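You operate a simulated robot arm through the tools that you are given. There is no shell and no other tool.

Carry out the task below with a simulated robot arm. There is one attempt and no reset: what you move stays moved.

Task
Run the green cord round the red peg, the purple round the white and blue pegs.
Fine: each cable goes round those pegs only; each plug goes home in the clip of its colour, lever closed; then tug each till its window turns green; leave the white cord alone.

The check looks at the end state, three seconds after you hand in, the way a careful person would. Anything else that was tipped, shoved, dropped, spilled or broken makes it a failure.

Robot
A 7-joint arm with a two-finger parallel gripper, fixed in place. Base frame: the origin is at the foot of the arm, x ahead of it, y to its left, z up; the work surface is at about z = 808. Lengths are in mm, angles in rad, forces in N, time in s.
With the tool pointing down near the work surface it reaches from about 100 to 660 mm from the base axis. Its first joint turns from -1.152 to 1.152 rad. Payload 1.57 kg.
Tool frame: the origin (TCP) lies between the finger pads and is the grasp point; the fingertips stand 30 mm ahead of it; z points along the fingers, y is the line along which they close. Largest opening 80 mm; finger width 17, thickness 12; the body of the gripper, 40 by 82 mm, starts 80 mm behind the TCP.
Orientation is told as [roll, pitch, yaw] about the base's x, y, z axes, in that order, counted from this pose: with the fingers straight down and closing along the base's y, the tool's x points along the base's -x, its y along +y and its z along -z.

Tools
- The arm moves only by the tool apply_moves. Its argument "deltas" is a list of rows, each an object of numbers (a shift or turn left out is 0, a gripper value left out holds the last): "x", "y", "z": the shift along the base's x, y, z in m; "ax", "ay", "az": the turn, a rotation vector about the base's x, y, z in rad; "jaw": the closure, from 0 (fully open) to 1 (shut). In form: [{"x": .., "y": .., "z": .., "ax": .., "ay": .., "az": .., "jaw": ..}, ...]. A call has 1 to 20 rows; each row is the pose to reach, as a shift and turn from the pose commanded when the call began. Rows are played at 5 a second. More than 50 mm and 0.15 rad between two rows, or a gripper value outside its range, and nothing of the call is played. A pose out of reach is approached as far as the arm can. The call stops where the force on the tool passes 40 N (or 10 N more than at its start, if that is more) or the arm is blocked; 0.2 s more then pass. Each finger travels about 72 mm/s and halts on what it meets, pressing with about 36 N; the grip force reading is that of the motor and also rises with nothing between the fingers. The clock runs only during rows and for 0.2 s after the last one: add rows that repeat a pose to give the fingers time. It gives the time, the measured TCP pose, the force on the tool (base axes), the opening and the grip force at its end, in the units of the frame above (readings bear some noise), with the torque about the TCP (base axes, N m) and any sound that the robot's microphone picked up.
- Cameras (640 x 400 px; columns grow to the right, rows downward): "scene" is fixed at [54.3, 428.7, 1423.1]; the picture's right is [-0.79, -0.61, 0.00], its down [-0.35, 0.44, -0.83] and it looks along [0.51, -0.65, -0.56] (base axes); focal length 328 px, centre (320, 200). "wrist" rides on the gripper at [72, -7, -122] in the tool frame; the picture's right is [0.09, 1.00, 0.00], its down [-0.84, 0.08, -0.54] and it looks along [-0.54, 0.05, 0.84] (tool axes); focal length 238 px, centre (320, 200). There is no depth. A picture from a camera that has moved, and an enlarged one, comes with that camera's place and axes in the base frame and with its lens.
- get_image(camera): a new picture of that camera. It takes no simulated time.
- close_up(camera, box): a new picture of the part [left, top, right, bottom] of that camera's present view, enlarged. It takes no simulated time.
- close_job(): hands the job in; it is judged then, once.

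Nothing tells you positions but the pictures and the camera data. Unless the task says otherwise, let go and move clear before handing in.

The tools are called after "Emit:" as a command line: name --argument value ..., lists and objects as JSON in quotes. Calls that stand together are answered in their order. apply_moves: Moves the arm, as the interface text tells. Its arguments: {"type":"object","properties":{"deltas":{"type":"array","items":{"type":"object","properties":{"x":{"type":"number"},"y":{"type":"number"},"z":{"type":"number"},"ax":{"type":"number"},"ay":{"type":"number"},"az":{"type":"number"},"jaw":{"type":"number"}}}}},"required":["deltas"]} The other tools are called the same way: get_image (camera) takes a picture; close_up (camera, box) takes an enlarged picture of a part of a camera's view; close_job () hands the job in.

At the start:

```text
time_s: 0.0
tcp_pos: [409.4, -172.6, 1100.3]
tool_rot: [0.001, 0.0, 0.0]
contact_force: [-0.4, -0.3, -0.3]
moment: [0.02, 0.02, 0.01]
opening: 80.1
gripper_force: 0.0
```

scene: 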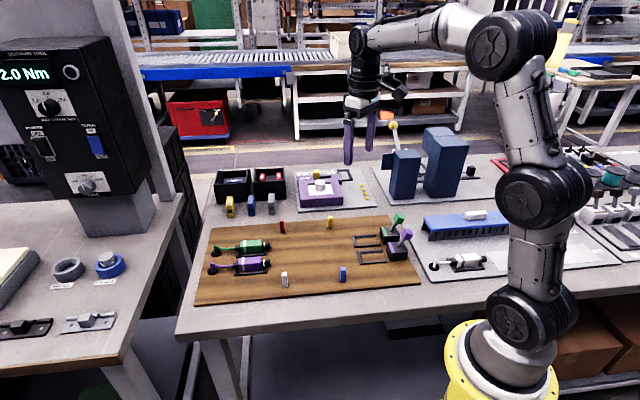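
wrist: 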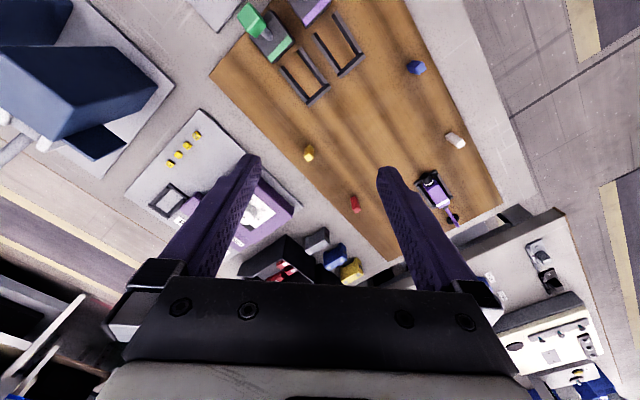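

I see a wooden board with two cords (green and purple), four pegs (red, yellow, white, blue) and two lever clips at the right side of the board. I'll look closer before moving anything.

Emit:
close_up --camera "scene" --box '[190, 200, 310, 300]'

Emit:
close_up --camera "scene" --box '[300, 200, 430, 300]'

Emit:
close_up --camera "wrist" --box '[200, 0, 520, 250]'

Emit:
close_up --camera "scene" --box '[410, 180, 530, 290]'

```text
4.00 times, centred on (250, 250) of scene
camera zoom: at [54.3, 428.7, 1423.1], right [-0.79, -0.61, 0.0], down [-0.35, 0.44, -0.83], along [0.51, -0.65, -0.56], focal length 1311 px, centre (600, 0)
```

zoom: 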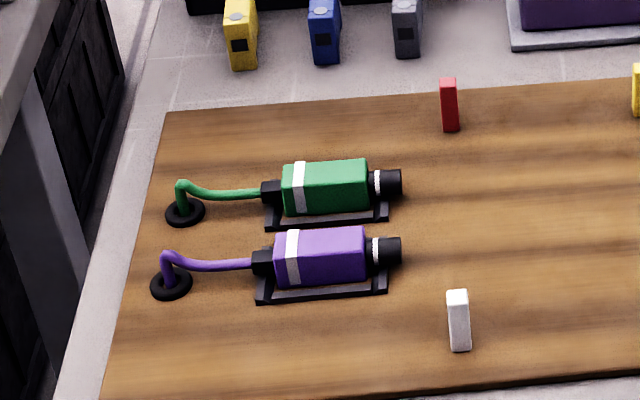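

```text
4.00 times, centred on (365, 250) of scene
camera zoom: at [54.3, 428.7, 1423.1], right [-0.79, -0.61, 0.0], down [-0.35, 0.44, -0.83], along [0.51, -0.65, -0.56], focal length 1311 px, centre (140, 0)
```

zoom: 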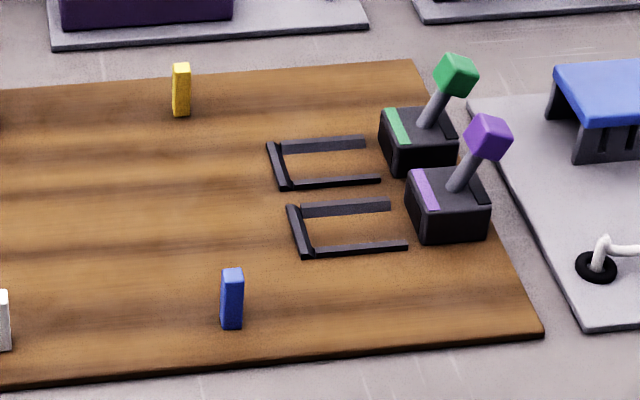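

```text
1.60 times, centred on (360, 125) of wrist
camera zoom: at [337.5, -179.0, 1222.2], right [-0.09, 1.0, 0.0], down [0.84, 0.08, 0.54], along [0.54, 0.05, -0.84], focal length 381 px, centre (256, 320)
```

zoom: 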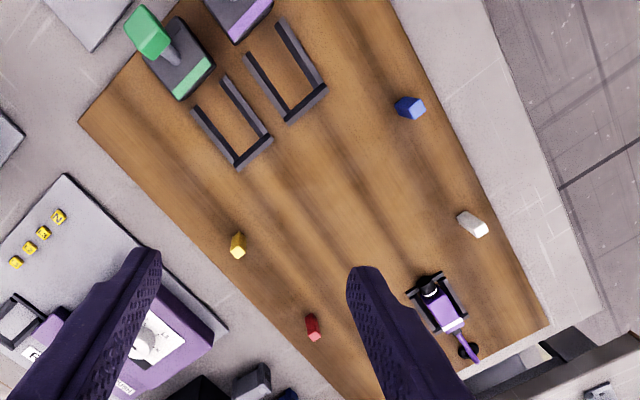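

```text
3.64 times, centred on (470, 235) of scene
camera zoom: at [54.3, 428.7, 1423.1], right [-0.79, -0.61, 0.0], down [-0.35, 0.44, -0.83], along [0.51, -0.65, -0.56], focal length 1192 px, centre (-226, 73)
```

zoom: 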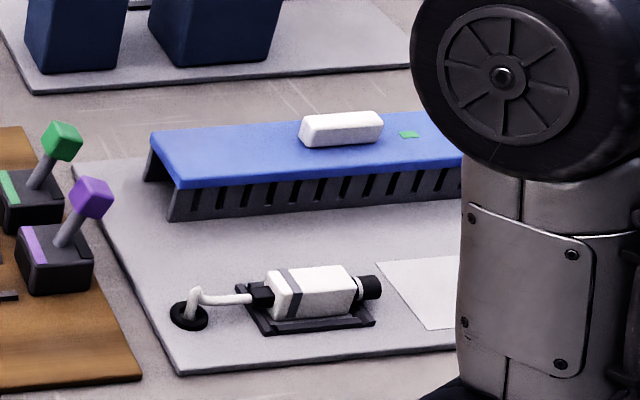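

The board lies at about 45° to the base axes: the green plug is near (597, 30), the purple near (551, 75), and the clips near (328, -234) and (283, -187). Next I'll bring the wrist camera over the clips to study the socket, lever and window.

Emit:
apply_moves --deltas '[{"x": -0.04, "y": -0.006, "z": -0.016}, {"x": -0.08, "y": -0.012, "z": -0.033}, {"x": -0.12, "y": -0.02, "z": -0.05}, {"x": -0.16, "y": -0.028, "z": -0.067}, {"x": -0.2, "y": -0.036, "z": -0.084}, {"x": -0.21, "y": -0.038, "z": -0.1}, {"x": -0.21, "y": -0.038, "z": -0.1}]'

Emit:
get_image --camera "wrist"

```text
time_s: 1.6
tcp_pos: [201.2, -211.1, 1001.1]
tool_rot: [0.0, 0.0, 0.0]
contact_force: [-0.1, 0.3, 0.3]
moment: [-0.02, -0.03, 0.01]
opening: 80.0
gripper_force: 0.0
```

```text
taken
camera wrist: at [129.2, -217.8, 1122.5], right [-0.09, 1.0, 0.0], down [0.84, 0.08, 0.54], along [0.54, 0.05, -0.84], focal length 238 px, centre (320, 200)
```

wrist: 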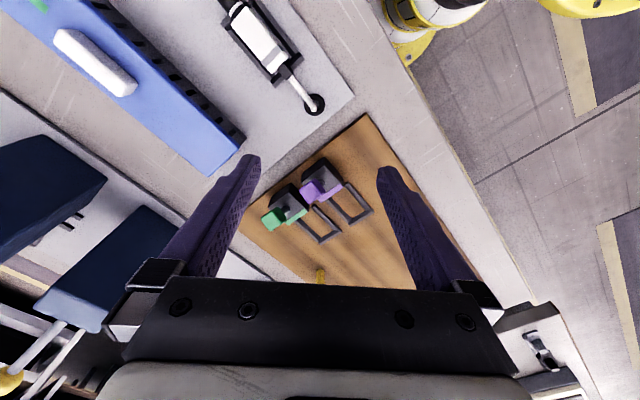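

Emit:
close_up --camera "wrist" --box '[240, 130, 400, 250]'

Emit:
close_up --camera "scene" --box '[365, 205, 425, 265]'

Emit:
close_up --camera "wrist" --box '[200, 0, 340, 120]'

Emit:
close_up --camera "scene" --box '[205, 230, 285, 285]'

```text
3.33 times, centred on (320, 190) of wrist
camera zoom: at [129.2, -217.8, 1122.5], right [-0.09, 1.0, 0.0], down [0.84, 0.08, 0.54], along [0.54, 0.05, -0.84], focal length 794 px, centre (320, 233)
```

zoom: 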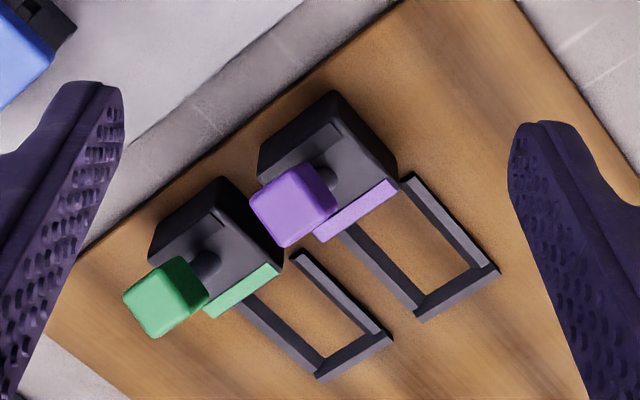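

```text
6.67 times, centred on (395, 235) of scene
camera zoom: at [54.3, 428.7, 1423.1], right [-0.79, -0.61, 0.0], down [-0.35, 0.44, -0.83], along [0.51, -0.65, -0.56], focal length 2185 px, centre (-180, -33)
```

zoom: 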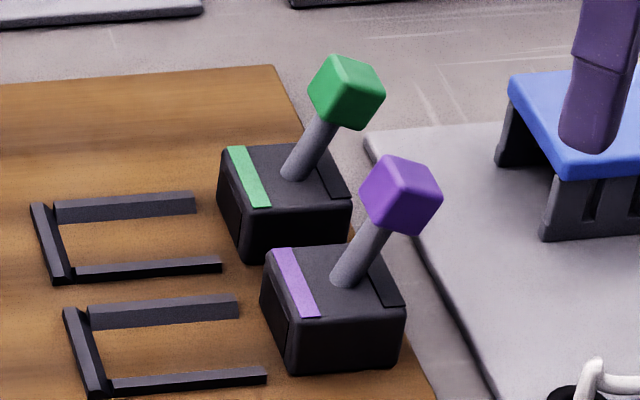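

```text
3.33 times, centred on (270, 60) of wrist
camera zoom: at [129.2, -217.8, 1122.5], right [-0.09, 1.0, 0.0], down [0.84, 0.08, 0.54], along [0.54, 0.05, -0.84], focal length 794 px, centre (487, 667)
```

zoom: 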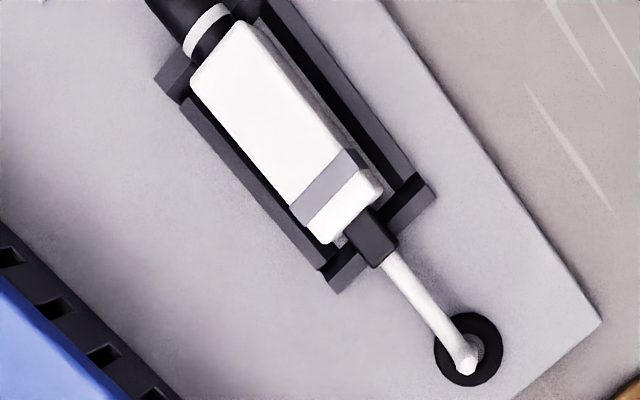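

```text
7.27 times, centred on (245, 258) of scene
camera zoom: at [54.3, 428.7, 1423.1], right [-0.79, -0.61, 0.0], down [-0.35, 0.44, -0.83], along [0.51, -0.65, -0.56], focal length 2384 px, centre (866, -218)
```

zoom: 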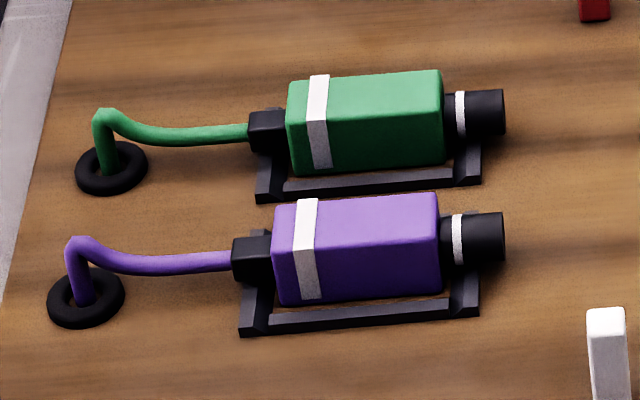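

The levers stand up and lean back from the plug side, and each clip has a colour strip at the front, a dark window at the back and a U-frame in front of the port. Next I'll turn the tool 45° to match the board and look at the plugs from above.

Emit:
apply_moves --deltas '[{"x": 0.037, "y": 0.023, "az": 0.098}, {"x": 0.074, "y": 0.046, "az": 0.196}, {"x": 0.111, "y": 0.069, "az": 0.294}, {"x": 0.148, "y": 0.092, "az": 0.392}, {"x": 0.185, "y": 0.115, "az": 0.49}, {"x": 0.222, "y": 0.138, "az": 0.588}, {"x": 0.259, "y": 0.161, "az": 0.687}, {"x": 0.294, "y": 0.1835, "az": 0.7854}, {"x": 0.294, "y": 0.1835, "az": 0.7854}]'

Emit:
get_image --camera "wrist"

Emit:
get_image --camera "scene"

```text
time_s: 3.6
tcp_pos: [497.1, -27.8, 1003.1]
tool_rot: [-0.002, 0.0, 0.787]
contact_force: [-0.1, -0.2, 1.2]
moment: [0.01, 0.02, 0.0]
opening: 79.8
gripper_force: 0.2
```

```text
taken
camera wrist: at [450.7, -82.4, 1124.8], right [-0.77, 0.64, 0.0], down [0.54, 0.65, 0.54], along [0.35, 0.42, -0.84], focal length 238 px, centre (320, 200)
```

wrist: 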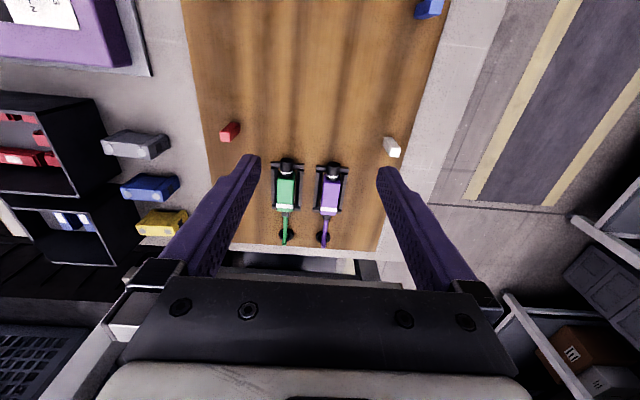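

```text
taken
```

scene: 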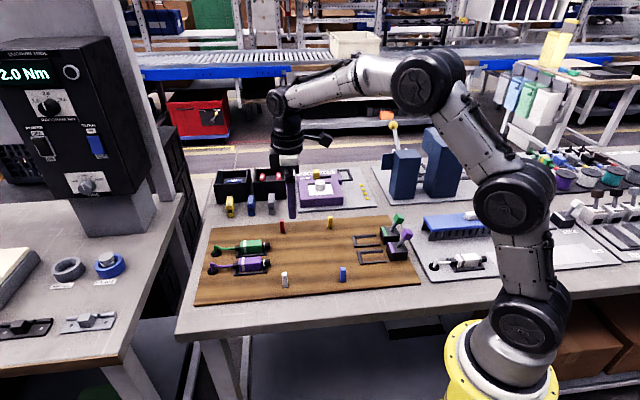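

The view is lined up with the board. I'll enlarge the plugs and the pegs to measure them.

Emit:
close_up --camera "wrist" --box '[256, 140, 368, 250]'

Emit:
close_up --camera "wrist" --box '[180, 90, 440, 260]'

```text
3.64 times, centred on (312, 195) of wrist
camera zoom: at [450.7, -82.4, 1124.8], right [-0.77, 0.64, 0.0], down [0.54, 0.65, 0.54], along [0.35, 0.42, -0.84], focal length 867 px, centre (349, 218)
```

zoom: 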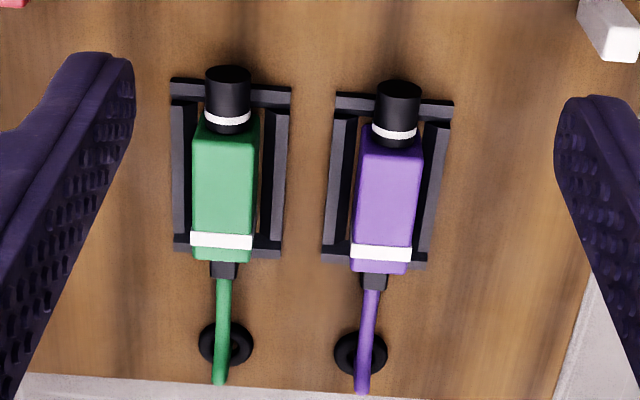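

```text
2.35 times, centred on (310, 175) of wrist
camera zoom: at [450.7, -82.4, 1124.8], right [-0.77, 0.64, 0.0], down [0.54, 0.65, 0.54], along [0.35, 0.42, -0.84], focal length 561 px, centre (344, 259)
```

zoom: 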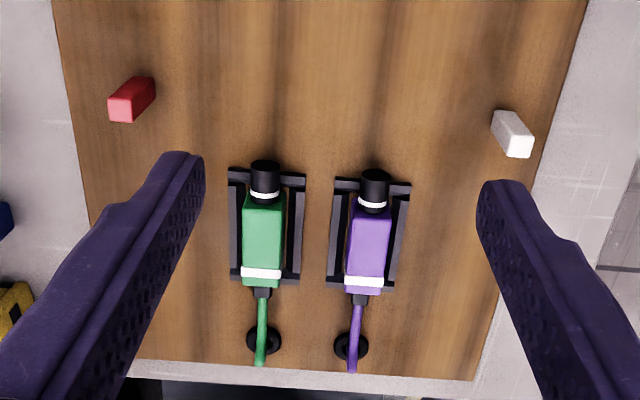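

I've measured the green plug at about s=-432, w=408 in board coordinates, where s runs along the plug and w across the board. Before grasping I'll look harder at the clip ports and frames with the scene camera.

Emit:
close_up --camera "scene" --box '[376, 218, 402, 244]'

Emit:
close_up --camera "scene" --box '[384, 234, 410, 264]'

Emit:
close_up --camera "scene" --box '[350, 225, 390, 270]'

Emit:
close_up --camera "scene" --box '[230, 235, 275, 280]'

```text
15.38 times, centred on (389, 231) of scene
camera zoom: at [54.3, 428.7, 1423.1], right [-0.79, -0.62, 0.0], down [-0.35, 0.44, -0.83], along [0.51, -0.65, -0.56], focal length 5043 px, centre (-742, -277)
```

zoom: 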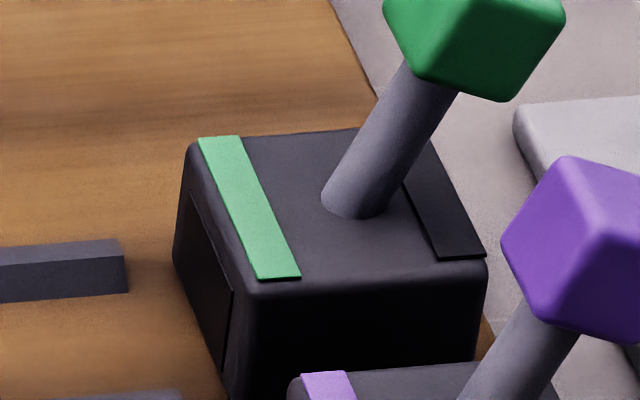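

```text
13.33 times, centred on (397, 249) of scene
camera zoom: at [54.3, 428.7, 1423.1], right [-0.79, -0.62, 0.0], down [-0.35, 0.44, -0.83], along [0.51, -0.65, -0.56], focal length 4370 px, centre (-707, -453)
```

zoom: 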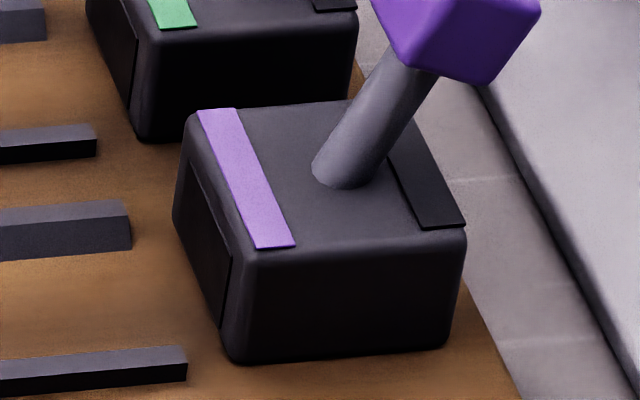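

```text
8.89 times, centred on (370, 248) of scene
camera zoom: at [54.3, 428.7, 1423.1], right [-0.79, -0.62, 0.0], down [-0.35, 0.44, -0.83], along [0.51, -0.65, -0.56], focal length 2914 px, centre (-124, -222)
```

zoom: 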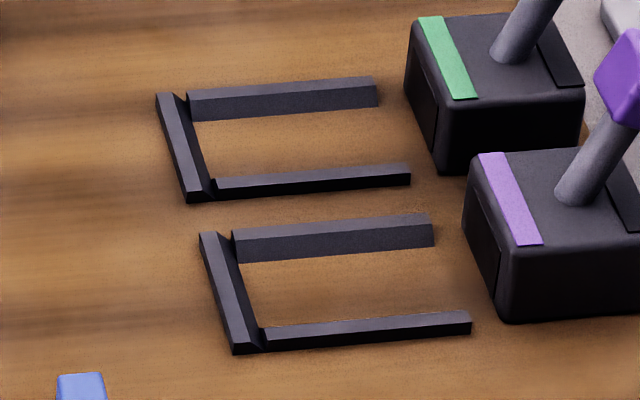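

```text
8.89 times, centred on (252, 258) of scene
camera zoom: at [54.3, 428.7, 1423.1], right [-0.79, -0.62, 0.0], down [-0.35, 0.44, -0.83], along [0.51, -0.65, -0.56], focal length 2914 px, centre (920, -311)
```

zoom: 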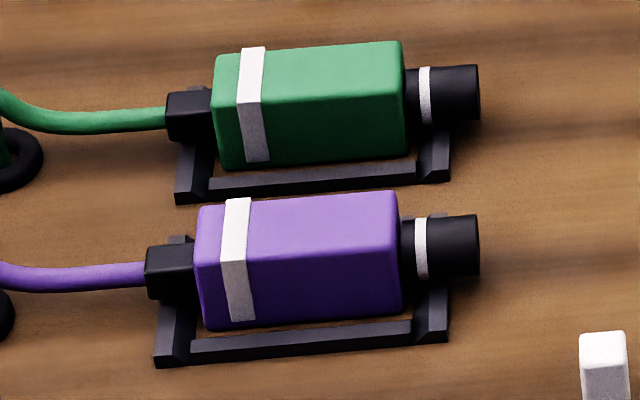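

The clip boxes are about 42×40×28 mm with ports facing the cords, and the frames look like alignment funnels. Next I'll narrow the jaws, hover over the green plug and check the alignment.

Emit:
apply_moves --deltas '[{"x": 0.025, "y": 0.012, "z": -0.02, "jaw": 0.4}, {"x": 0.05, "y": 0.024, "z": -0.04, "jaw": 0.4}, {"x": 0.075, "y": 0.036, "z": -0.06, "jaw": 0.4}, {"x": 0.097, "y": 0.047, "z": -0.085, "jaw": 0.4}, {"x": 0.0972, "y": 0.0472, "z": -0.103, "jaw": 0.4}, {"x": 0.0972, "y": 0.0472, "z": -0.103, "jaw": 0.4}]'

Emit:
get_image --camera "wrist"

Emit:
close_up --camera "wrist" --box '[240, 80, 400, 220]'

```text
time_s: 5.0
tcp_pos: [590.4, 19.7, 899.5]
tool_rot: [0.001, -0.002, 0.785]
contact_force: [1.3, 0.7, 0.0]
moment: [-0.01, -0.01, 0.01]
opening: 48.0
gripper_force: 0.1
```

```text
taken
camera wrist: at [544.3, -35.7, 1019.6], right [-0.77, 0.64, 0.0], down [0.54, 0.65, 0.54], along [0.35, 0.42, -0.84], focal length 238 px, centre (320, 200)
```

wrist: 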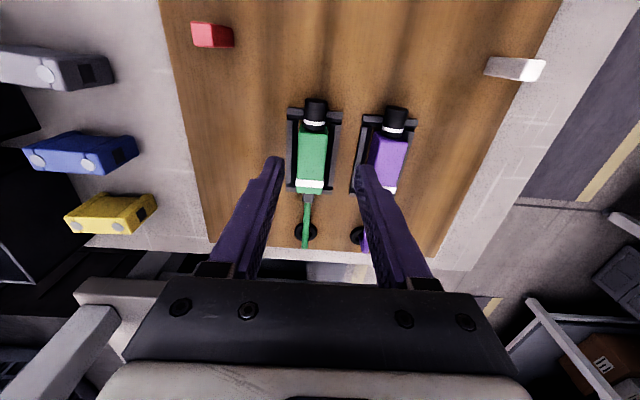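

```text
2.86 times, centred on (320, 150) of wrist
camera zoom: at [544.3, -35.7, 1019.6], right [-0.77, 0.64, 0.0], down [0.54, 0.65, 0.54], along [0.35, 0.42, -0.84], focal length 681 px, centre (320, 343)
```

zoom: 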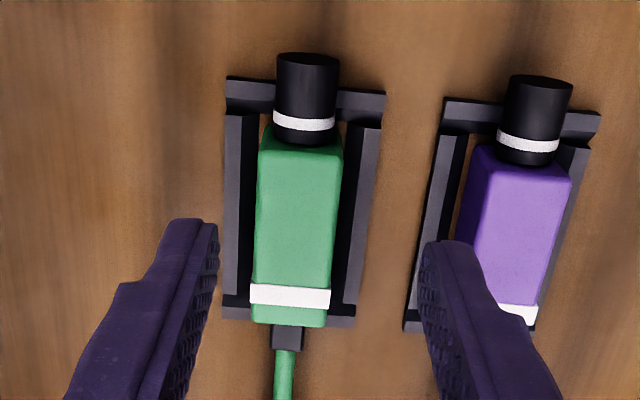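

The fingers are level with the plug, but the green body sits about 7 mm further out (+w) and about 7 mm toward the cord side. I'll correct that and lower partway to check again.

Emit:
apply_moves --deltas '[{"x": 0.0098, "y": -0.0004, "z": 0.0}, {"x": 0.0098, "y": -0.0004, "z": -0.015}, {"x": 0.0098, "y": -0.0004, "z": -0.028}, {"x": 0.0098, "y": -0.0004, "z": -0.028}, {"x": 0.0098, "y": -0.0004, "z": -0.028}]'

Emit:
get_image --camera "wrist"

Emit:
close_up --camera "wrist" --box '[240, 80, 400, 220]'

Emit:
close_up --camera "scene" --box '[205, 200, 305, 285]'

```text
time_s: 6.2
tcp_pos: [600.0, 18.3, 871.2]
tool_rot: [0.0, 0.0, 0.786]
contact_force: [0.4, 0.1, 0.4]
moment: [0.01, 0.04, 0.0]
opening: 47.6
gripper_force: 0.1
```

```text
taken
camera wrist: at [554.0, -36.1, 992.2], right [-0.77, 0.64, 0.0], down [0.54, 0.65, 0.54], along [0.35, 0.42, -0.84], focal length 238 px, centre (320, 200)
```

wrist: 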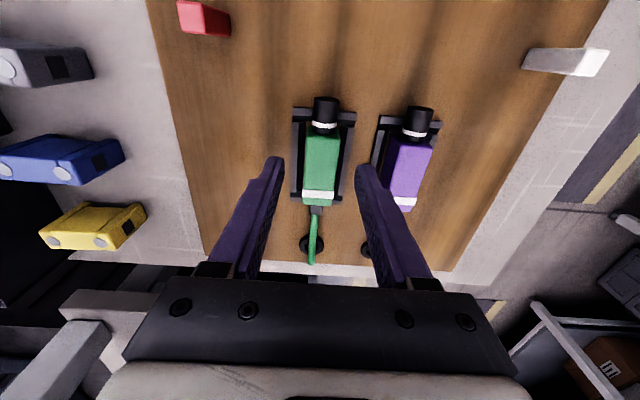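

```text
2.86 times, centred on (320, 150) of wrist
camera zoom: at [554.0, -36.1, 992.2], right [-0.77, 0.64, 0.0], down [0.54, 0.65, 0.54], along [0.35, 0.42, -0.84], focal length 681 px, centre (320, 343)
```

zoom: 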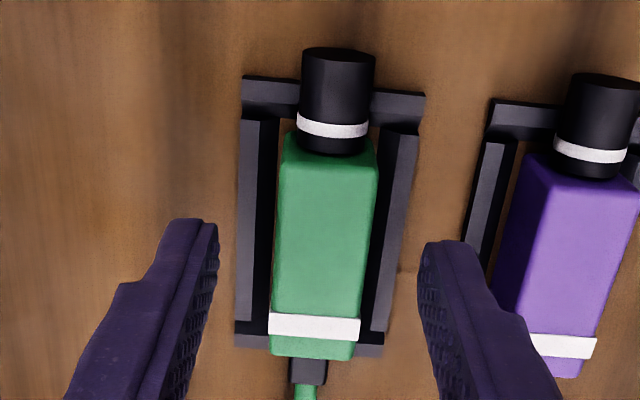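

```text
4.71 times, centred on (255, 242) of scene
camera zoom: at [54.3, 428.7, 1423.1], right [-0.79, -0.61, 0.0], down [-0.35, 0.44, -0.83], along [0.51, -0.65, -0.56], focal length 1542 px, centre (626, 0)
```

zoom: 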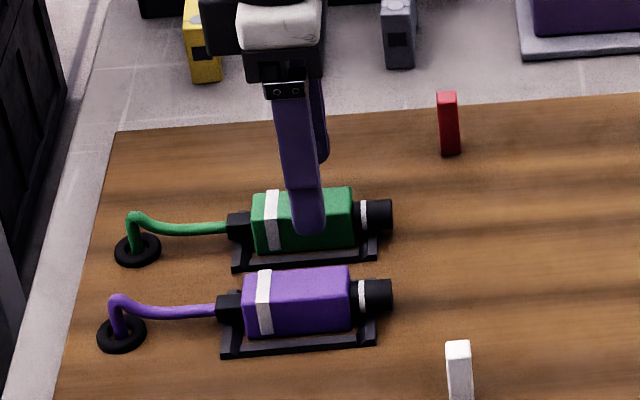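

The body is now centred between the fingers, and its top is at about z=842. I'll lower until the fingertips are just above the cradle rails and check before closing.

Emit:
apply_moves --deltas '[{"z": -0.006}, {"z": -0.012}, {"z": -0.012}, {"z": -0.012}]'

Emit:
close_up --camera "wrist" --box '[240, 80, 400, 220]'

Emit:
close_up --camera "scene" --box '[230, 225, 290, 270]'

```text
time_s: 7.2
tcp_pos: [599.2, 17.7, 859.2]
tool_rot: [0.001, 0.002, 0.786]
contact_force: [-0.7, 0.2, -0.6]
moment: [0.04, -0.02, 0.02]
opening: 48.0
gripper_force: 0.0
```

```text
2.86 times, centred on (320, 150) of wrist
camera zoom: at [553.8, -36.1, 980.4], right [-0.77, 0.64, 0.0], down [0.54, 0.65, 0.54], along [0.35, 0.42, -0.84], focal length 681 px, centre (320, 343)
```

zoom: 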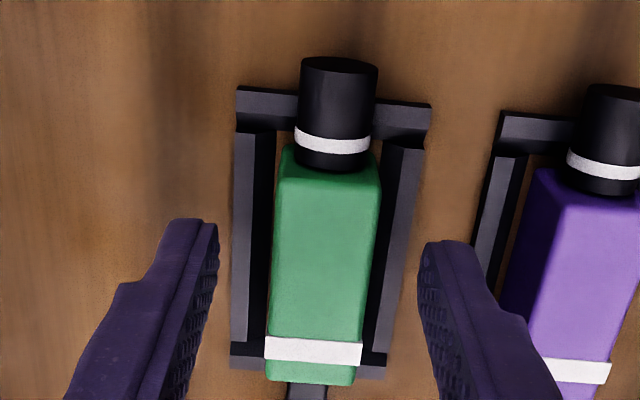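

```text
8.89 times, centred on (260, 248) of scene
camera zoom: at [54.3, 428.7, 1423.1], right [-0.79, -0.61, 0.0], down [-0.35, 0.44, -0.83], along [0.51, -0.65, -0.56], focal length 2914 px, centre (853, -222)
```

zoom: 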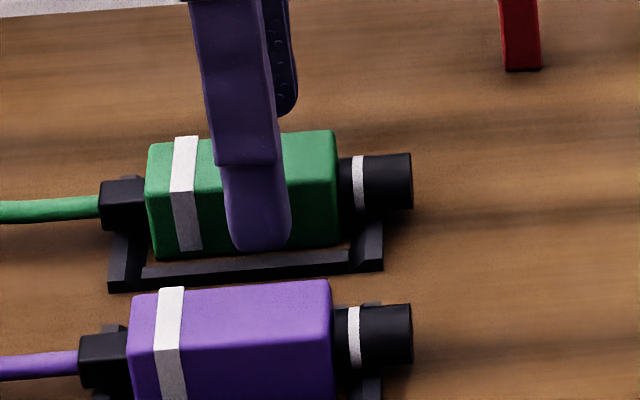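

The fingertips are above the rails and straddle the body evenly. I'll close the grip.

Emit:
apply_moves --deltas '[{"jaw": 0.6}, {"jaw": 0.8}, {"jaw": 0.9}, {"jaw": 0.9}]'

Emit:
close_up --camera "wrist" --box '[240, 80, 400, 220]'

```text
time_s: 8.2
tcp_pos: [599.8, 19.5, 858.8]
tool_rot: [0.0, -0.001, 0.785]
contact_force: [-1.2, 0.4, -0.1]
moment: [-0.01, -0.05, 0.0]
opening: 23.2
gripper_force: 35.1
```

```text
2.86 times, centred on (320, 150) of wrist
camera zoom: at [553.8, -36.1, 980.5], right [-0.77, 0.64, 0.0], down [0.54, 0.65, 0.54], along [0.35, 0.42, -0.84], focal length 681 px, centre (320, 343)
```

zoom: 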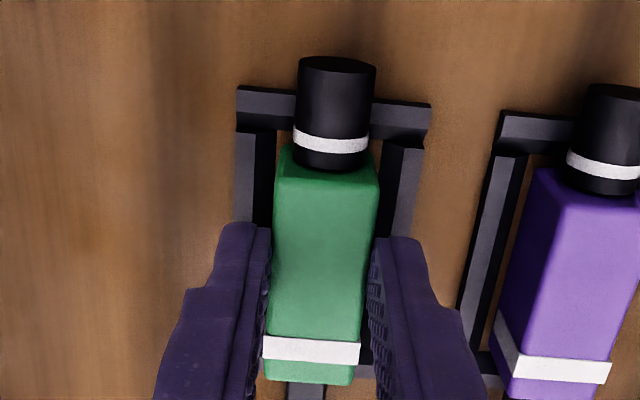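

The green plug is gripped (opening 23 mm). I'll lift a little and see how the cord behaves.

Emit:
apply_moves --deltas '[{"z": 0.005}, {"z": 0.01}, {"z": 0.02}, {"z": 0.03}, {"z": 0.03}]'

Emit:
close_up --camera "scene" --box '[205, 190, 305, 285]'

```text
time_s: 9.4
tcp_pos: [600.1, 18.7, 889.1]
tool_rot: [0.0, 0.001, 0.784]
contact_force: [0.0, 0.4, -1.4]
moment: [0.0, -0.01, -0.03]
opening: 23.0
gripper_force: 35.7
```

```text
4.21 times, centred on (255, 238) of scene
camera zoom: at [54.3, 428.7, 1423.1], right [-0.79, -0.61, 0.0], down [-0.35, 0.44, -0.83], along [0.51, -0.65, -0.56], focal length 1380 px, centre (594, 42)
```

zoom: 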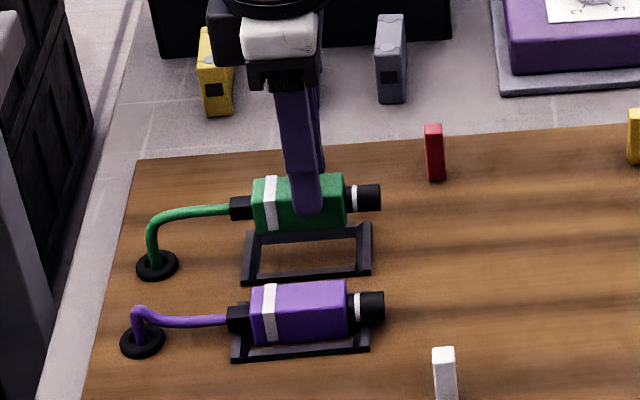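

The plug is free and the cord pays out from the grommet. Next I'll carry it high around the outer side of the red peg (peg at about s=-358, w=476), keeping clear of everything.

Emit:
apply_moves --deltas '[{"x": 0.006, "y": -0.0152, "z": 0.012}, {"x": 0.012, "y": -0.0304, "z": 0.022}, {"x": 0.0156, "y": -0.048, "z": 0.027}, {"x": 0.0191, "y": -0.0658, "z": 0.027}, {"x": 0.0191, "y": -0.0835, "z": 0.027}, {"x": 0.0191, "y": -0.1011, "z": 0.027}, {"x": 0.0145, "y": -0.1178, "z": 0.027}, {"x": 0.0099, "y": -0.1344, "z": 0.027}, {"x": -0.0032, "y": -0.1496, "z": 0.027}, {"x": -0.0163, "y": -0.1648, "z": 0.027}, {"x": -0.0255, "y": -0.1739, "z": 0.027}, {"x": -0.0255, "y": -0.1739, "z": 0.027}]'

Emit:
get_image --camera "wrist"

Emit:
close_up --camera "scene" --box '[195, 170, 355, 290]'

```text
time_s: 12.0
tcp_pos: [575.5, -154.9, 914.4]
tool_rot: [0.001, 0.0, 0.786]
contact_force: [0.3, -0.7, -0.2]
moment: [0.01, 0.0, 0.0]
opening: 23.1
gripper_force: 35.4
```

```text
taken
camera wrist: at [529.7, -209.3, 1036.1], right [-0.77, 0.64, 0.0], down [0.54, 0.65, 0.54], along [0.35, 0.42, -0.84], focal length 238 px, centre (320, 200)
```

wrist: 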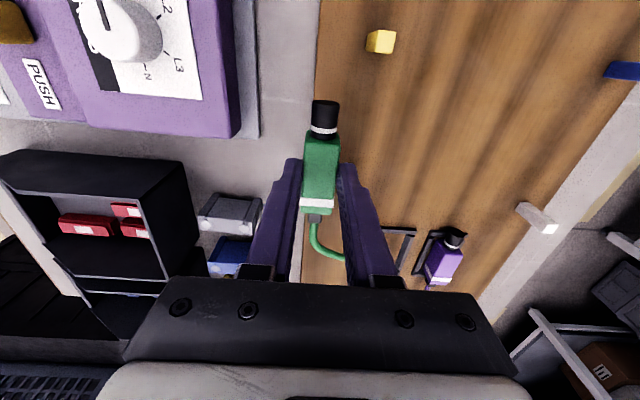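

```text
3.33 times, centred on (275, 230) of scene
camera zoom: at [54.3, 428.7, 1423.1], right [-0.79, -0.61, 0.0], down [-0.35, 0.44, -0.83], along [0.51, -0.65, -0.56], focal length 1093 px, centre (470, 100)
```

zoom: 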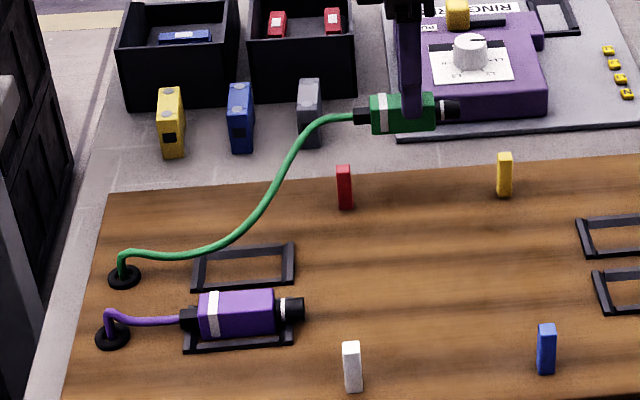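

The cord sags naturally and hangs toward the outer side of the red peg. I'll lower the plug here so the cord drops outside the peg.

Emit:
apply_moves --deltas '[{"z": -0.013}, {"z": -0.026}, {"z": -0.039}, {"z": -0.051}, {"z": -0.051}, {"z": -0.051}]'

Emit:
close_up --camera "scene" --box '[195, 170, 355, 290]'

Emit:
get_image --camera "wrist"

```text
time_s: 13.4
tcp_pos: [575.1, -154.4, 862.7]
tool_rot: [0.0, -0.001, 0.786]
contact_force: [-0.3, -0.5, -0.8]
moment: [-0.03, -0.01, 0.03]
opening: 22.6
gripper_force: 35.9
```

```text
3.33 times, centred on (275, 230) of scene
camera zoom: at [54.3, 428.7, 1423.1], right [-0.79, -0.61, 0.0], down [-0.35, 0.44, -0.83], along [0.51, -0.65, -0.56], focal length 1093 px, centre (470, 100)
```

zoom: 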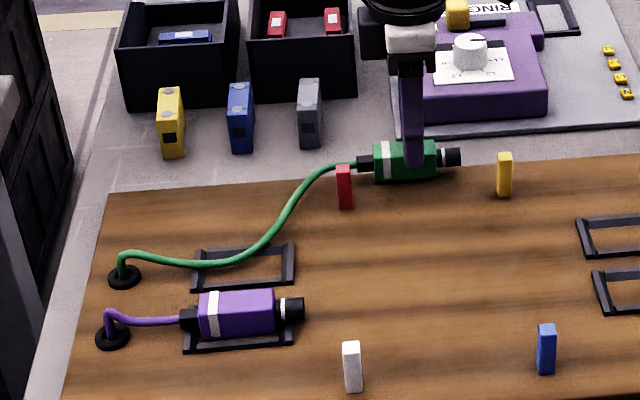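

```text
taken
camera wrist: at [529.4, -209.3, 983.9], right [-0.77, 0.64, 0.0], down [0.54, 0.65, 0.54], along [0.35, 0.42, -0.84], focal length 238 px, centre (320, 200)
```

wrist: 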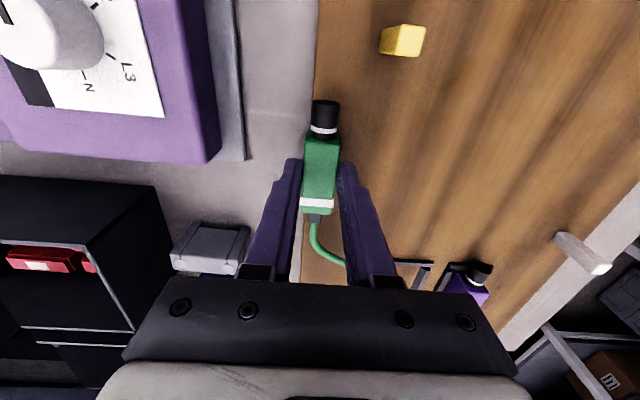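

The cord now lies on the outer side of the red peg and the plug is low. Next I'll sweep the plug back inward between the red and yellow pegs, then along toward the green clip.

Emit:
apply_moves --deltas '[{"x": -0.0113, "y": 0.0113}, {"x": -0.0226, "y": 0.0226}, {"x": -0.0339, "y": 0.0339}, {"x": -0.0453, "y": 0.0453}, {"x": -0.0594, "y": 0.0453}, {"x": -0.0764, "y": 0.0424}, {"x": -0.0962, "y": 0.0339}, {"x": -0.116, "y": 0.0226}, {"x": -0.132, "y": 0.0145}, {"x": -0.132, "y": 0.0145}]'

Emit:
get_image --camera "wrist"

Emit:
close_up --camera "scene" --box '[200, 180, 420, 300]'

```text
time_s: 15.6
tcp_pos: [444.8, -140.6, 865.3]
tool_rot: [0.0, -0.001, 0.785]
contact_force: [0.0, -0.6, 0.2]
moment: [0.0, 0.0, 0.04]
opening: 23.0
gripper_force: 36.0
```

```text
taken
camera wrist: at [397.6, -195.2, 985.5], right [-0.77, 0.64, 0.0], down [0.54, 0.65, 0.54], along [0.35, 0.42, -0.84], focal length 238 px, centre (320, 200)
```

wrist: 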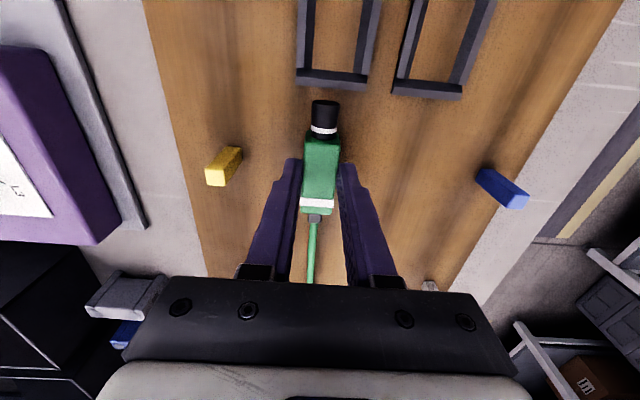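

```text
2.91 times, centred on (310, 240) of scene
camera zoom: at [54.3, 428.7, 1423.1], right [-0.79, -0.61, 0.0], down [-0.35, 0.44, -0.83], along [0.51, -0.65, -0.56], focal length 954 px, centre (349, 84)
```

zoom: 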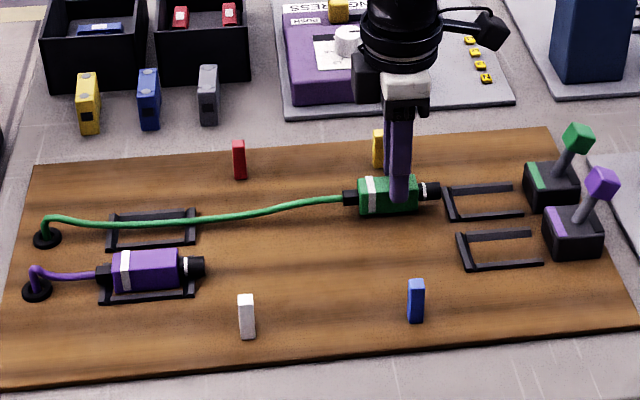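

The cord slipped over the red peg and now runs straight on the inner side. It was bent too sharply next to the peg. I'll undo this by going back up high so the cord passes over the red peg to the outer side. Then I'll sweep in again with the plug turned, so the cord trails round the peg.

Emit:
apply_moves --deltas '[{"x": 0.0064, "y": 0.0042, "z": 0.018}, {"x": 0.0127, "y": 0.0085, "z": 0.036}, {"x": 0.0233, "y": 0.012, "z": 0.056}, {"x": 0.0339, "y": 0.0156, "z": 0.076}, {"x": 0.0499, "y": 0.0173, "z": 0.094}, {"x": 0.0658, "y": 0.0191, "z": 0.111}, {"x": 0.0835, "y": 0.0155, "z": 0.124}, {"x": 0.1011, "y": 0.012, "z": 0.136}, {"x": 0.1135, "y": 0.003, "z": 0.136}, {"x": 0.1259, "y": -0.0057, "z": 0.136}, {"x": 0.1322, "y": -0.0163, "z": 0.136}, {"x": 0.1322, "y": -0.0163, "z": 0.136}]'

Emit:
close_up --camera "scene" --box '[195, 150, 355, 290]'

Emit:
get_image --camera "wrist"

```text
time_s: 18.2
tcp_pos: [574.9, -156.1, 997.4]
tool_rot: [-0.002, -0.001, 0.785]
contact_force: [0.4, 0.0, -1.0]
moment: [0.02, 0.0, -0.01]
opening: 22.8
gripper_force: 35.3
```

```text
2.86 times, centred on (275, 220) of scene
camera zoom: at [54.3, 428.7, 1423.1], right [-0.79, -0.61, 0.0], down [-0.35, 0.44, -0.83], along [0.51, -0.65, -0.56], focal length 936 px, centre (449, 143)
```

zoom: 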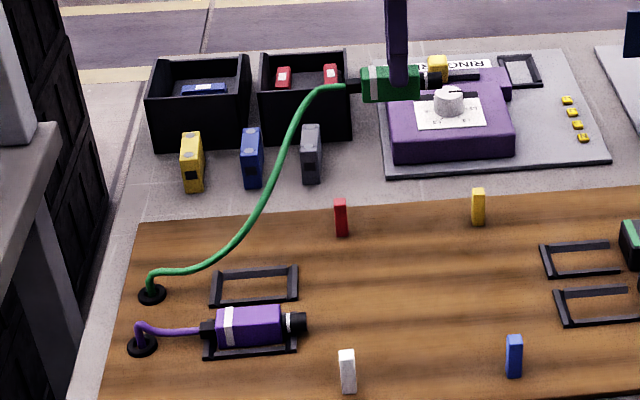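

```text
taken
camera wrist: at [528.3, -211.6, 1119.0], right [-0.77, 0.64, 0.0], down [0.54, 0.65, 0.54], along [0.35, 0.42, -0.84], focal length 238 px, centre (320, 200)
```

wrist: 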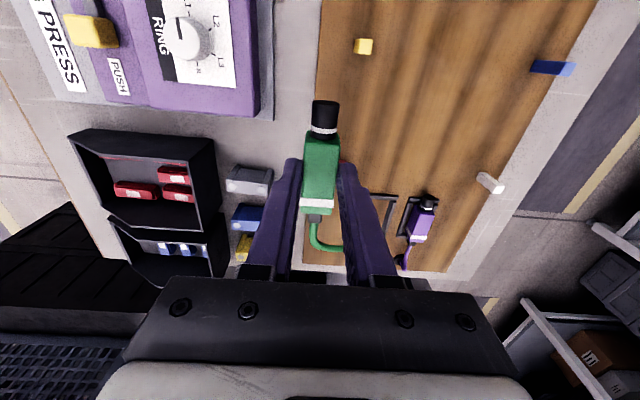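

The cord now runs high above and beyond the red peg. I'll lower while turning the plug about 40° inward, so the cord lands outside the peg and trails gently.

Emit:
apply_moves --deltas '[{"x": -0.0024, "y": -0.0005, "z": -0.02, "az": -0.14}, {"x": -0.0048, "y": -0.001, "z": -0.04, "az": -0.28}, {"x": -0.0071, "y": -0.0014, "z": -0.06, "az": -0.42}, {"x": -0.0071, "y": -0.0014, "z": -0.08, "az": -0.56}, {"x": -0.0071, "y": -0.0014, "z": -0.1, "az": -0.7}, {"x": -0.0071, "y": -0.0014, "z": -0.118, "az": -0.7}, {"x": -0.0071, "y": -0.0014, "z": -0.135, "az": -0.7}, {"x": -0.0071, "y": -0.0014, "z": -0.135, "az": -0.7}, {"x": -0.0071, "y": -0.0014, "z": -0.135, "az": -0.7}]'

Emit:
close_up --camera "scene" --box '[195, 170, 355, 290]'

Emit:
get_image --camera "wrist"

```text
time_s: 20.2
tcp_pos: [568.3, -158.4, 863.3]
tool_rot: [-0.001, 0.001, 0.086]
contact_force: [0.7, 1.1, -0.3]
moment: [-0.01, 0.0, 0.01]
opening: 22.8
gripper_force: 34.8
```

```text
3.33 times, centred on (275, 230) of scene
camera zoom: at [54.3, 428.7, 1423.1], right [-0.79, -0.61, 0.0], down [-0.35, 0.44, -0.83], along [0.51, -0.65, -0.56], focal length 1093 px, centre (470, 100)
```

zoom: 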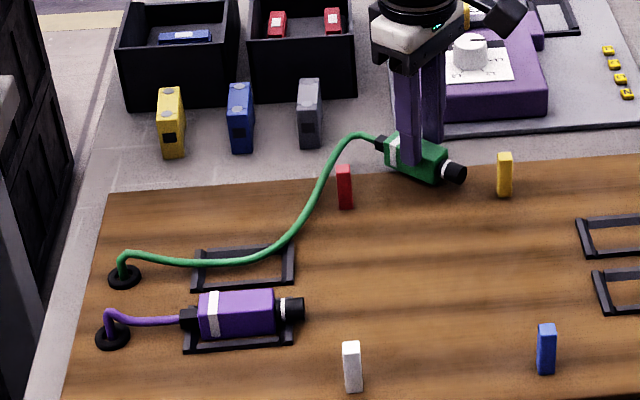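

```text
taken
camera wrist: at [496.6, -170.7, 985.5], right [-0.18, 0.98, 0.0], down [0.83, 0.15, 0.54], along [0.53, 0.1, -0.84], focal length 238 px, centre (320, 200)
```

wrist: 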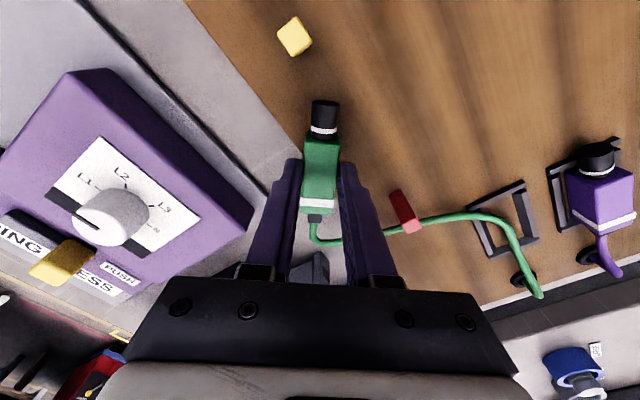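

I'll zoom in to see exactly where the cord lies relative to the red peg.

Emit:
close_up --camera "wrist" --box '[340, 160, 460, 260]'

Emit:
close_up --camera "scene" --box '[260, 195, 320, 245]'

```text
4.00 times, centred on (400, 210) of wrist
camera zoom: at [496.6, -170.7, 985.5], right [-0.18, 0.98, 0.0], down [0.83, 0.15, 0.54], along [0.53, 0.1, -0.84], focal length 953 px, centre (0, 160)
```

zoom: 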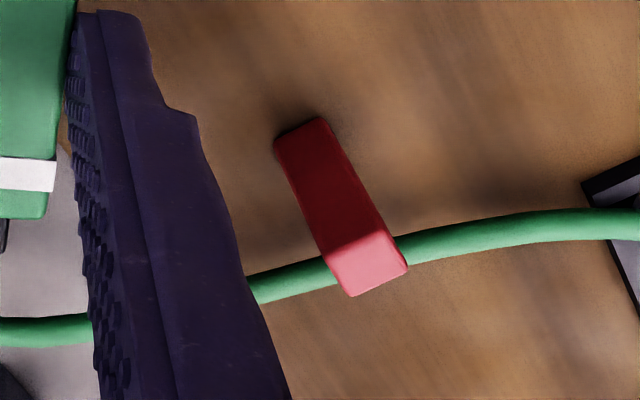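

```text
8.00 times, centred on (290, 220) of scene
camera zoom: at [54.3, 428.7, 1423.1], right [-0.79, -0.61, 0.0], down [-0.35, 0.44, -0.83], along [0.51, -0.65, -0.56], focal length 2622 px, centre (560, 40)
```

zoom: 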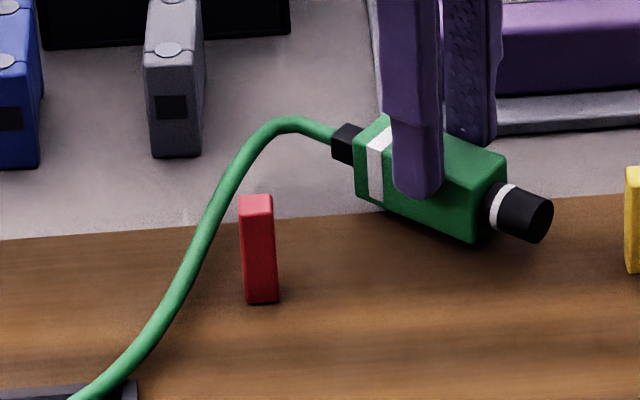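

The peg hides the cord from the wrist camera, so the cord is on the outer side of the red peg as I want. I'll sweep inward slowly while turning a bit more, and check midway.

Emit:
apply_moves --deltas '[{"x": -0.0064, "y": 0.0064, "z": -0.002, "az": -0.07}, {"x": -0.0127, "y": 0.0127, "z": -0.002, "az": -0.14}, {"x": -0.0191, "y": 0.0191, "z": -0.002, "az": -0.21}, {"x": -0.0255, "y": 0.0255, "z": -0.002, "az": -0.28}, {"x": -0.0318, "y": 0.0318, "z": -0.002, "az": -0.35}, {"x": -0.0318, "y": 0.0318, "z": -0.002, "az": -0.35}]'

Emit:
close_up --camera "scene" --box '[220, 190, 340, 280]'

Emit:
get_image --camera "wrist"

```text
time_s: 21.6
tcp_pos: [534.4, -126.9, 862.8]
tool_rot: [-0.001, 0.0, -0.267]
contact_force: [0.1, -0.3, -0.5]
moment: [-0.02, -0.01, 0.01]
opening: 23.0
gripper_force: 35.6
```

```text
4.44 times, centred on (280, 235) of scene
camera zoom: at [54.3, 428.7, 1423.1], right [-0.79, -0.62, 0.0], down [-0.35, 0.44, -0.83], along [0.51, -0.65, -0.56], focal length 1457 px, centre (498, 44)
```

zoom: 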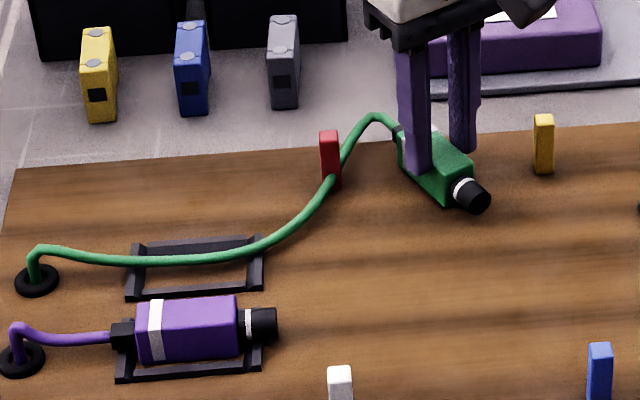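

```text
taken
camera wrist: at [463.8, -113.4, 983.5], right [0.17, 0.98, 0.0], down [0.83, -0.14, 0.54], along [0.53, -0.09, -0.84], focal length 238 px, centre (320, 200)
```

wrist: 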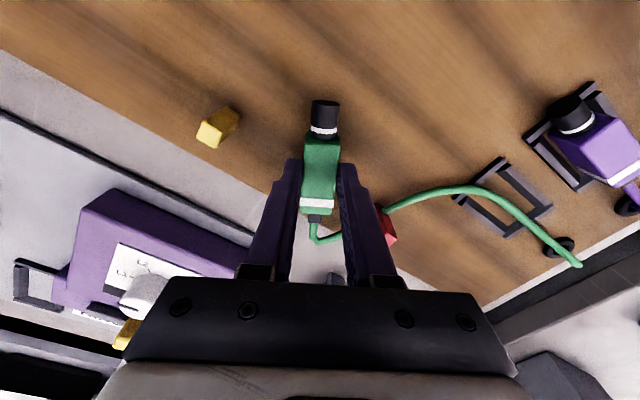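

The cord slipped inside again because it had slack and stood too high at the peg. I'll cross back over the peg at height, then come down further along (past the red peg, outside), so the cord is taut and low before wrapping.

Emit:
apply_moves --deltas '[{"x": -0.0191, "y": 0.0049, "z": 0.018, "az": 0.14}, {"x": -0.0368, "y": 0.0085, "z": 0.048, "az": 0.28}, {"x": -0.0495, "y": 0.0, "z": 0.07, "az": 0.42}, {"x": -0.0544, "y": -0.0049, "z": 0.085, "az": 0.56}, {"x": -0.0566, "y": -0.0099, "z": 0.094, "az": 0.7}, {"x": -0.0544, "y": -0.012, "z": 0.094, "az": 0.84}, {"x": -0.0544, "y": -0.012, "z": 0.094, "az": 0.98}, {"x": -0.0544, "y": -0.012, "z": 0.094, "az": 1.05}, {"x": -0.0368, "y": -0.0297, "z": 0.094, "az": 1.05}, {"x": -0.0156, "y": -0.0509, "z": 0.094, "az": 1.05}, {"x": 0.0021, "y": -0.0728, "z": 0.094, "az": 1.05}, {"x": -0.0042, "y": -0.0877, "z": 0.094, "az": 1.05}, {"x": -0.0042, "y": -0.0877, "z": 0.094, "az": 1.05}]'

Emit:
close_up --camera "scene" --box '[195, 160, 355, 290]'

Emit:
get_image --camera "wrist"

```text
time_s: 24.4
tcp_pos: [530.5, -214.8, 954.5]
tool_rot: [-0.001, 0.001, 0.785]
contact_force: [0.1, -0.2, -0.7]
moment: [0.01, 0.02, 0.02]
opening: 22.9
gripper_force: 35.9
```

```text
3.08 times, centred on (275, 225) of scene
camera zoom: at [54.3, 428.7, 1423.1], right [-0.79, -0.61, 0.0], down [-0.35, 0.44, -0.83], along [0.51, -0.65, -0.56], focal length 1009 px, centre (458, 123)
```

zoom: 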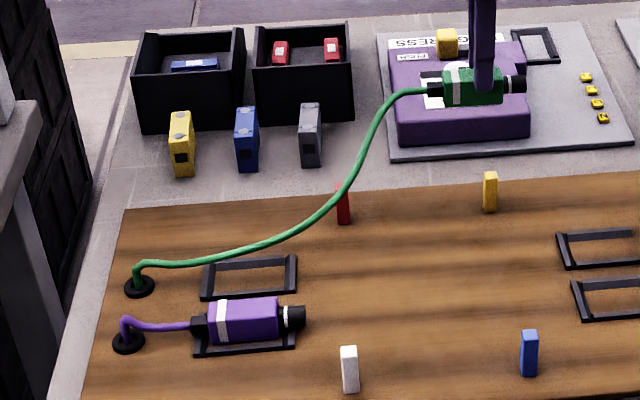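

```text
taken
camera wrist: at [485.2, -269.7, 1077.1], right [-0.77, 0.64, 0.0], down [0.54, 0.65, 0.54], along [0.35, 0.42, -0.84], focal length 238 px, centre (320, 200)
```

wrist: 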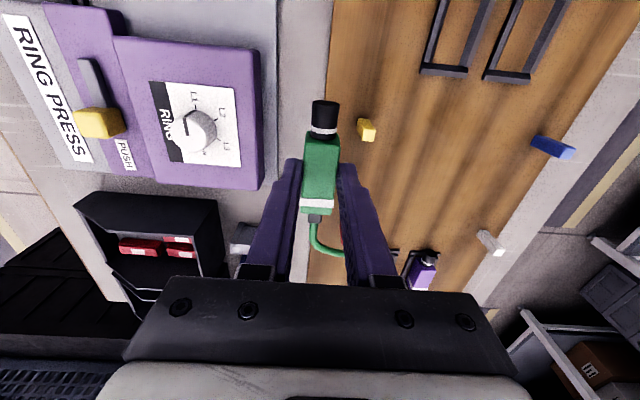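

The cord crosses right at the red peg in this view. I'll zoom in to see if it's in front of it or above it.

Emit:
close_up --camera "scene" --box '[265, 200, 325, 245]'

```text
8.89 times, centred on (295, 222) of scene
camera zoom: at [54.3, 428.7, 1423.1], right [-0.79, -0.61, 0.0], down [-0.35, 0.44, -0.83], along [0.51, -0.65, -0.56], focal length 2914 px, centre (542, 0)
```

zoom: 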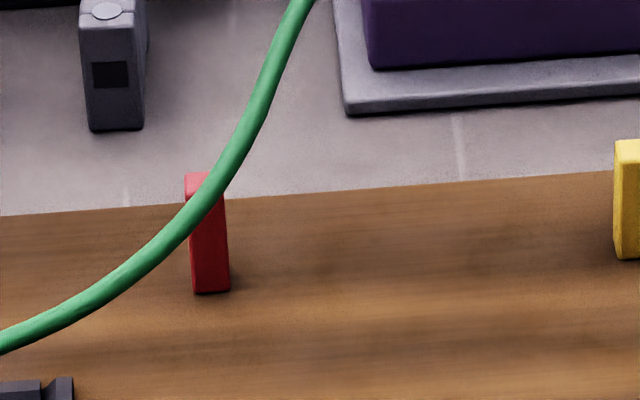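

The cord is resting against the inner face of the peg just below its top. I'll raise the plug further so it clears, then check.

Emit:
apply_moves --deltas '[{"z": 0.015}, {"z": 0.03}, {"z": 0.045}, {"z": 0.06}, {"z": 0.06}]'

Emit:
close_up --camera "scene" --box '[195, 140, 355, 280]'

Emit:
close_up --camera "scene" --box '[265, 200, 325, 245]'

```text
time_s: 25.6
tcp_pos: [531.5, -212.8, 1017.8]
tool_rot: [0.0, 0.001, 0.784]
contact_force: [0.3, 0.3, -0.9]
moment: [-0.01, -0.01, 0.02]
opening: 23.1
gripper_force: 35.8
```

```text
2.86 times, centred on (275, 210) of scene
camera zoom: at [54.3, 428.7, 1423.1], right [-0.79, -0.61, 0.0], down [-0.35, 0.44, -0.83], along [0.51, -0.65, -0.56], focal length 936 px, centre (449, 171)
```

zoom: 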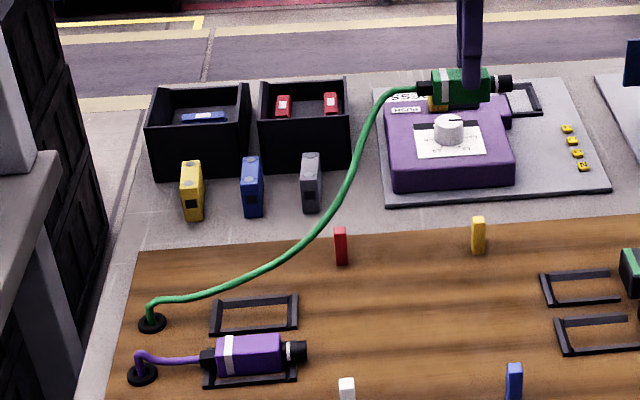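

```text
8.89 times, centred on (295, 222) of scene
camera zoom: at [54.3, 428.7, 1423.1], right [-0.79, -0.61, 0.0], down [-0.35, 0.44, -0.83], along [0.51, -0.65, -0.56], focal length 2914 px, centre (542, 0)
```

zoom: 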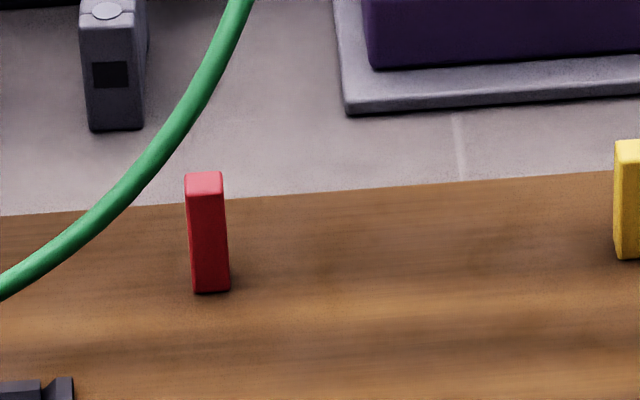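

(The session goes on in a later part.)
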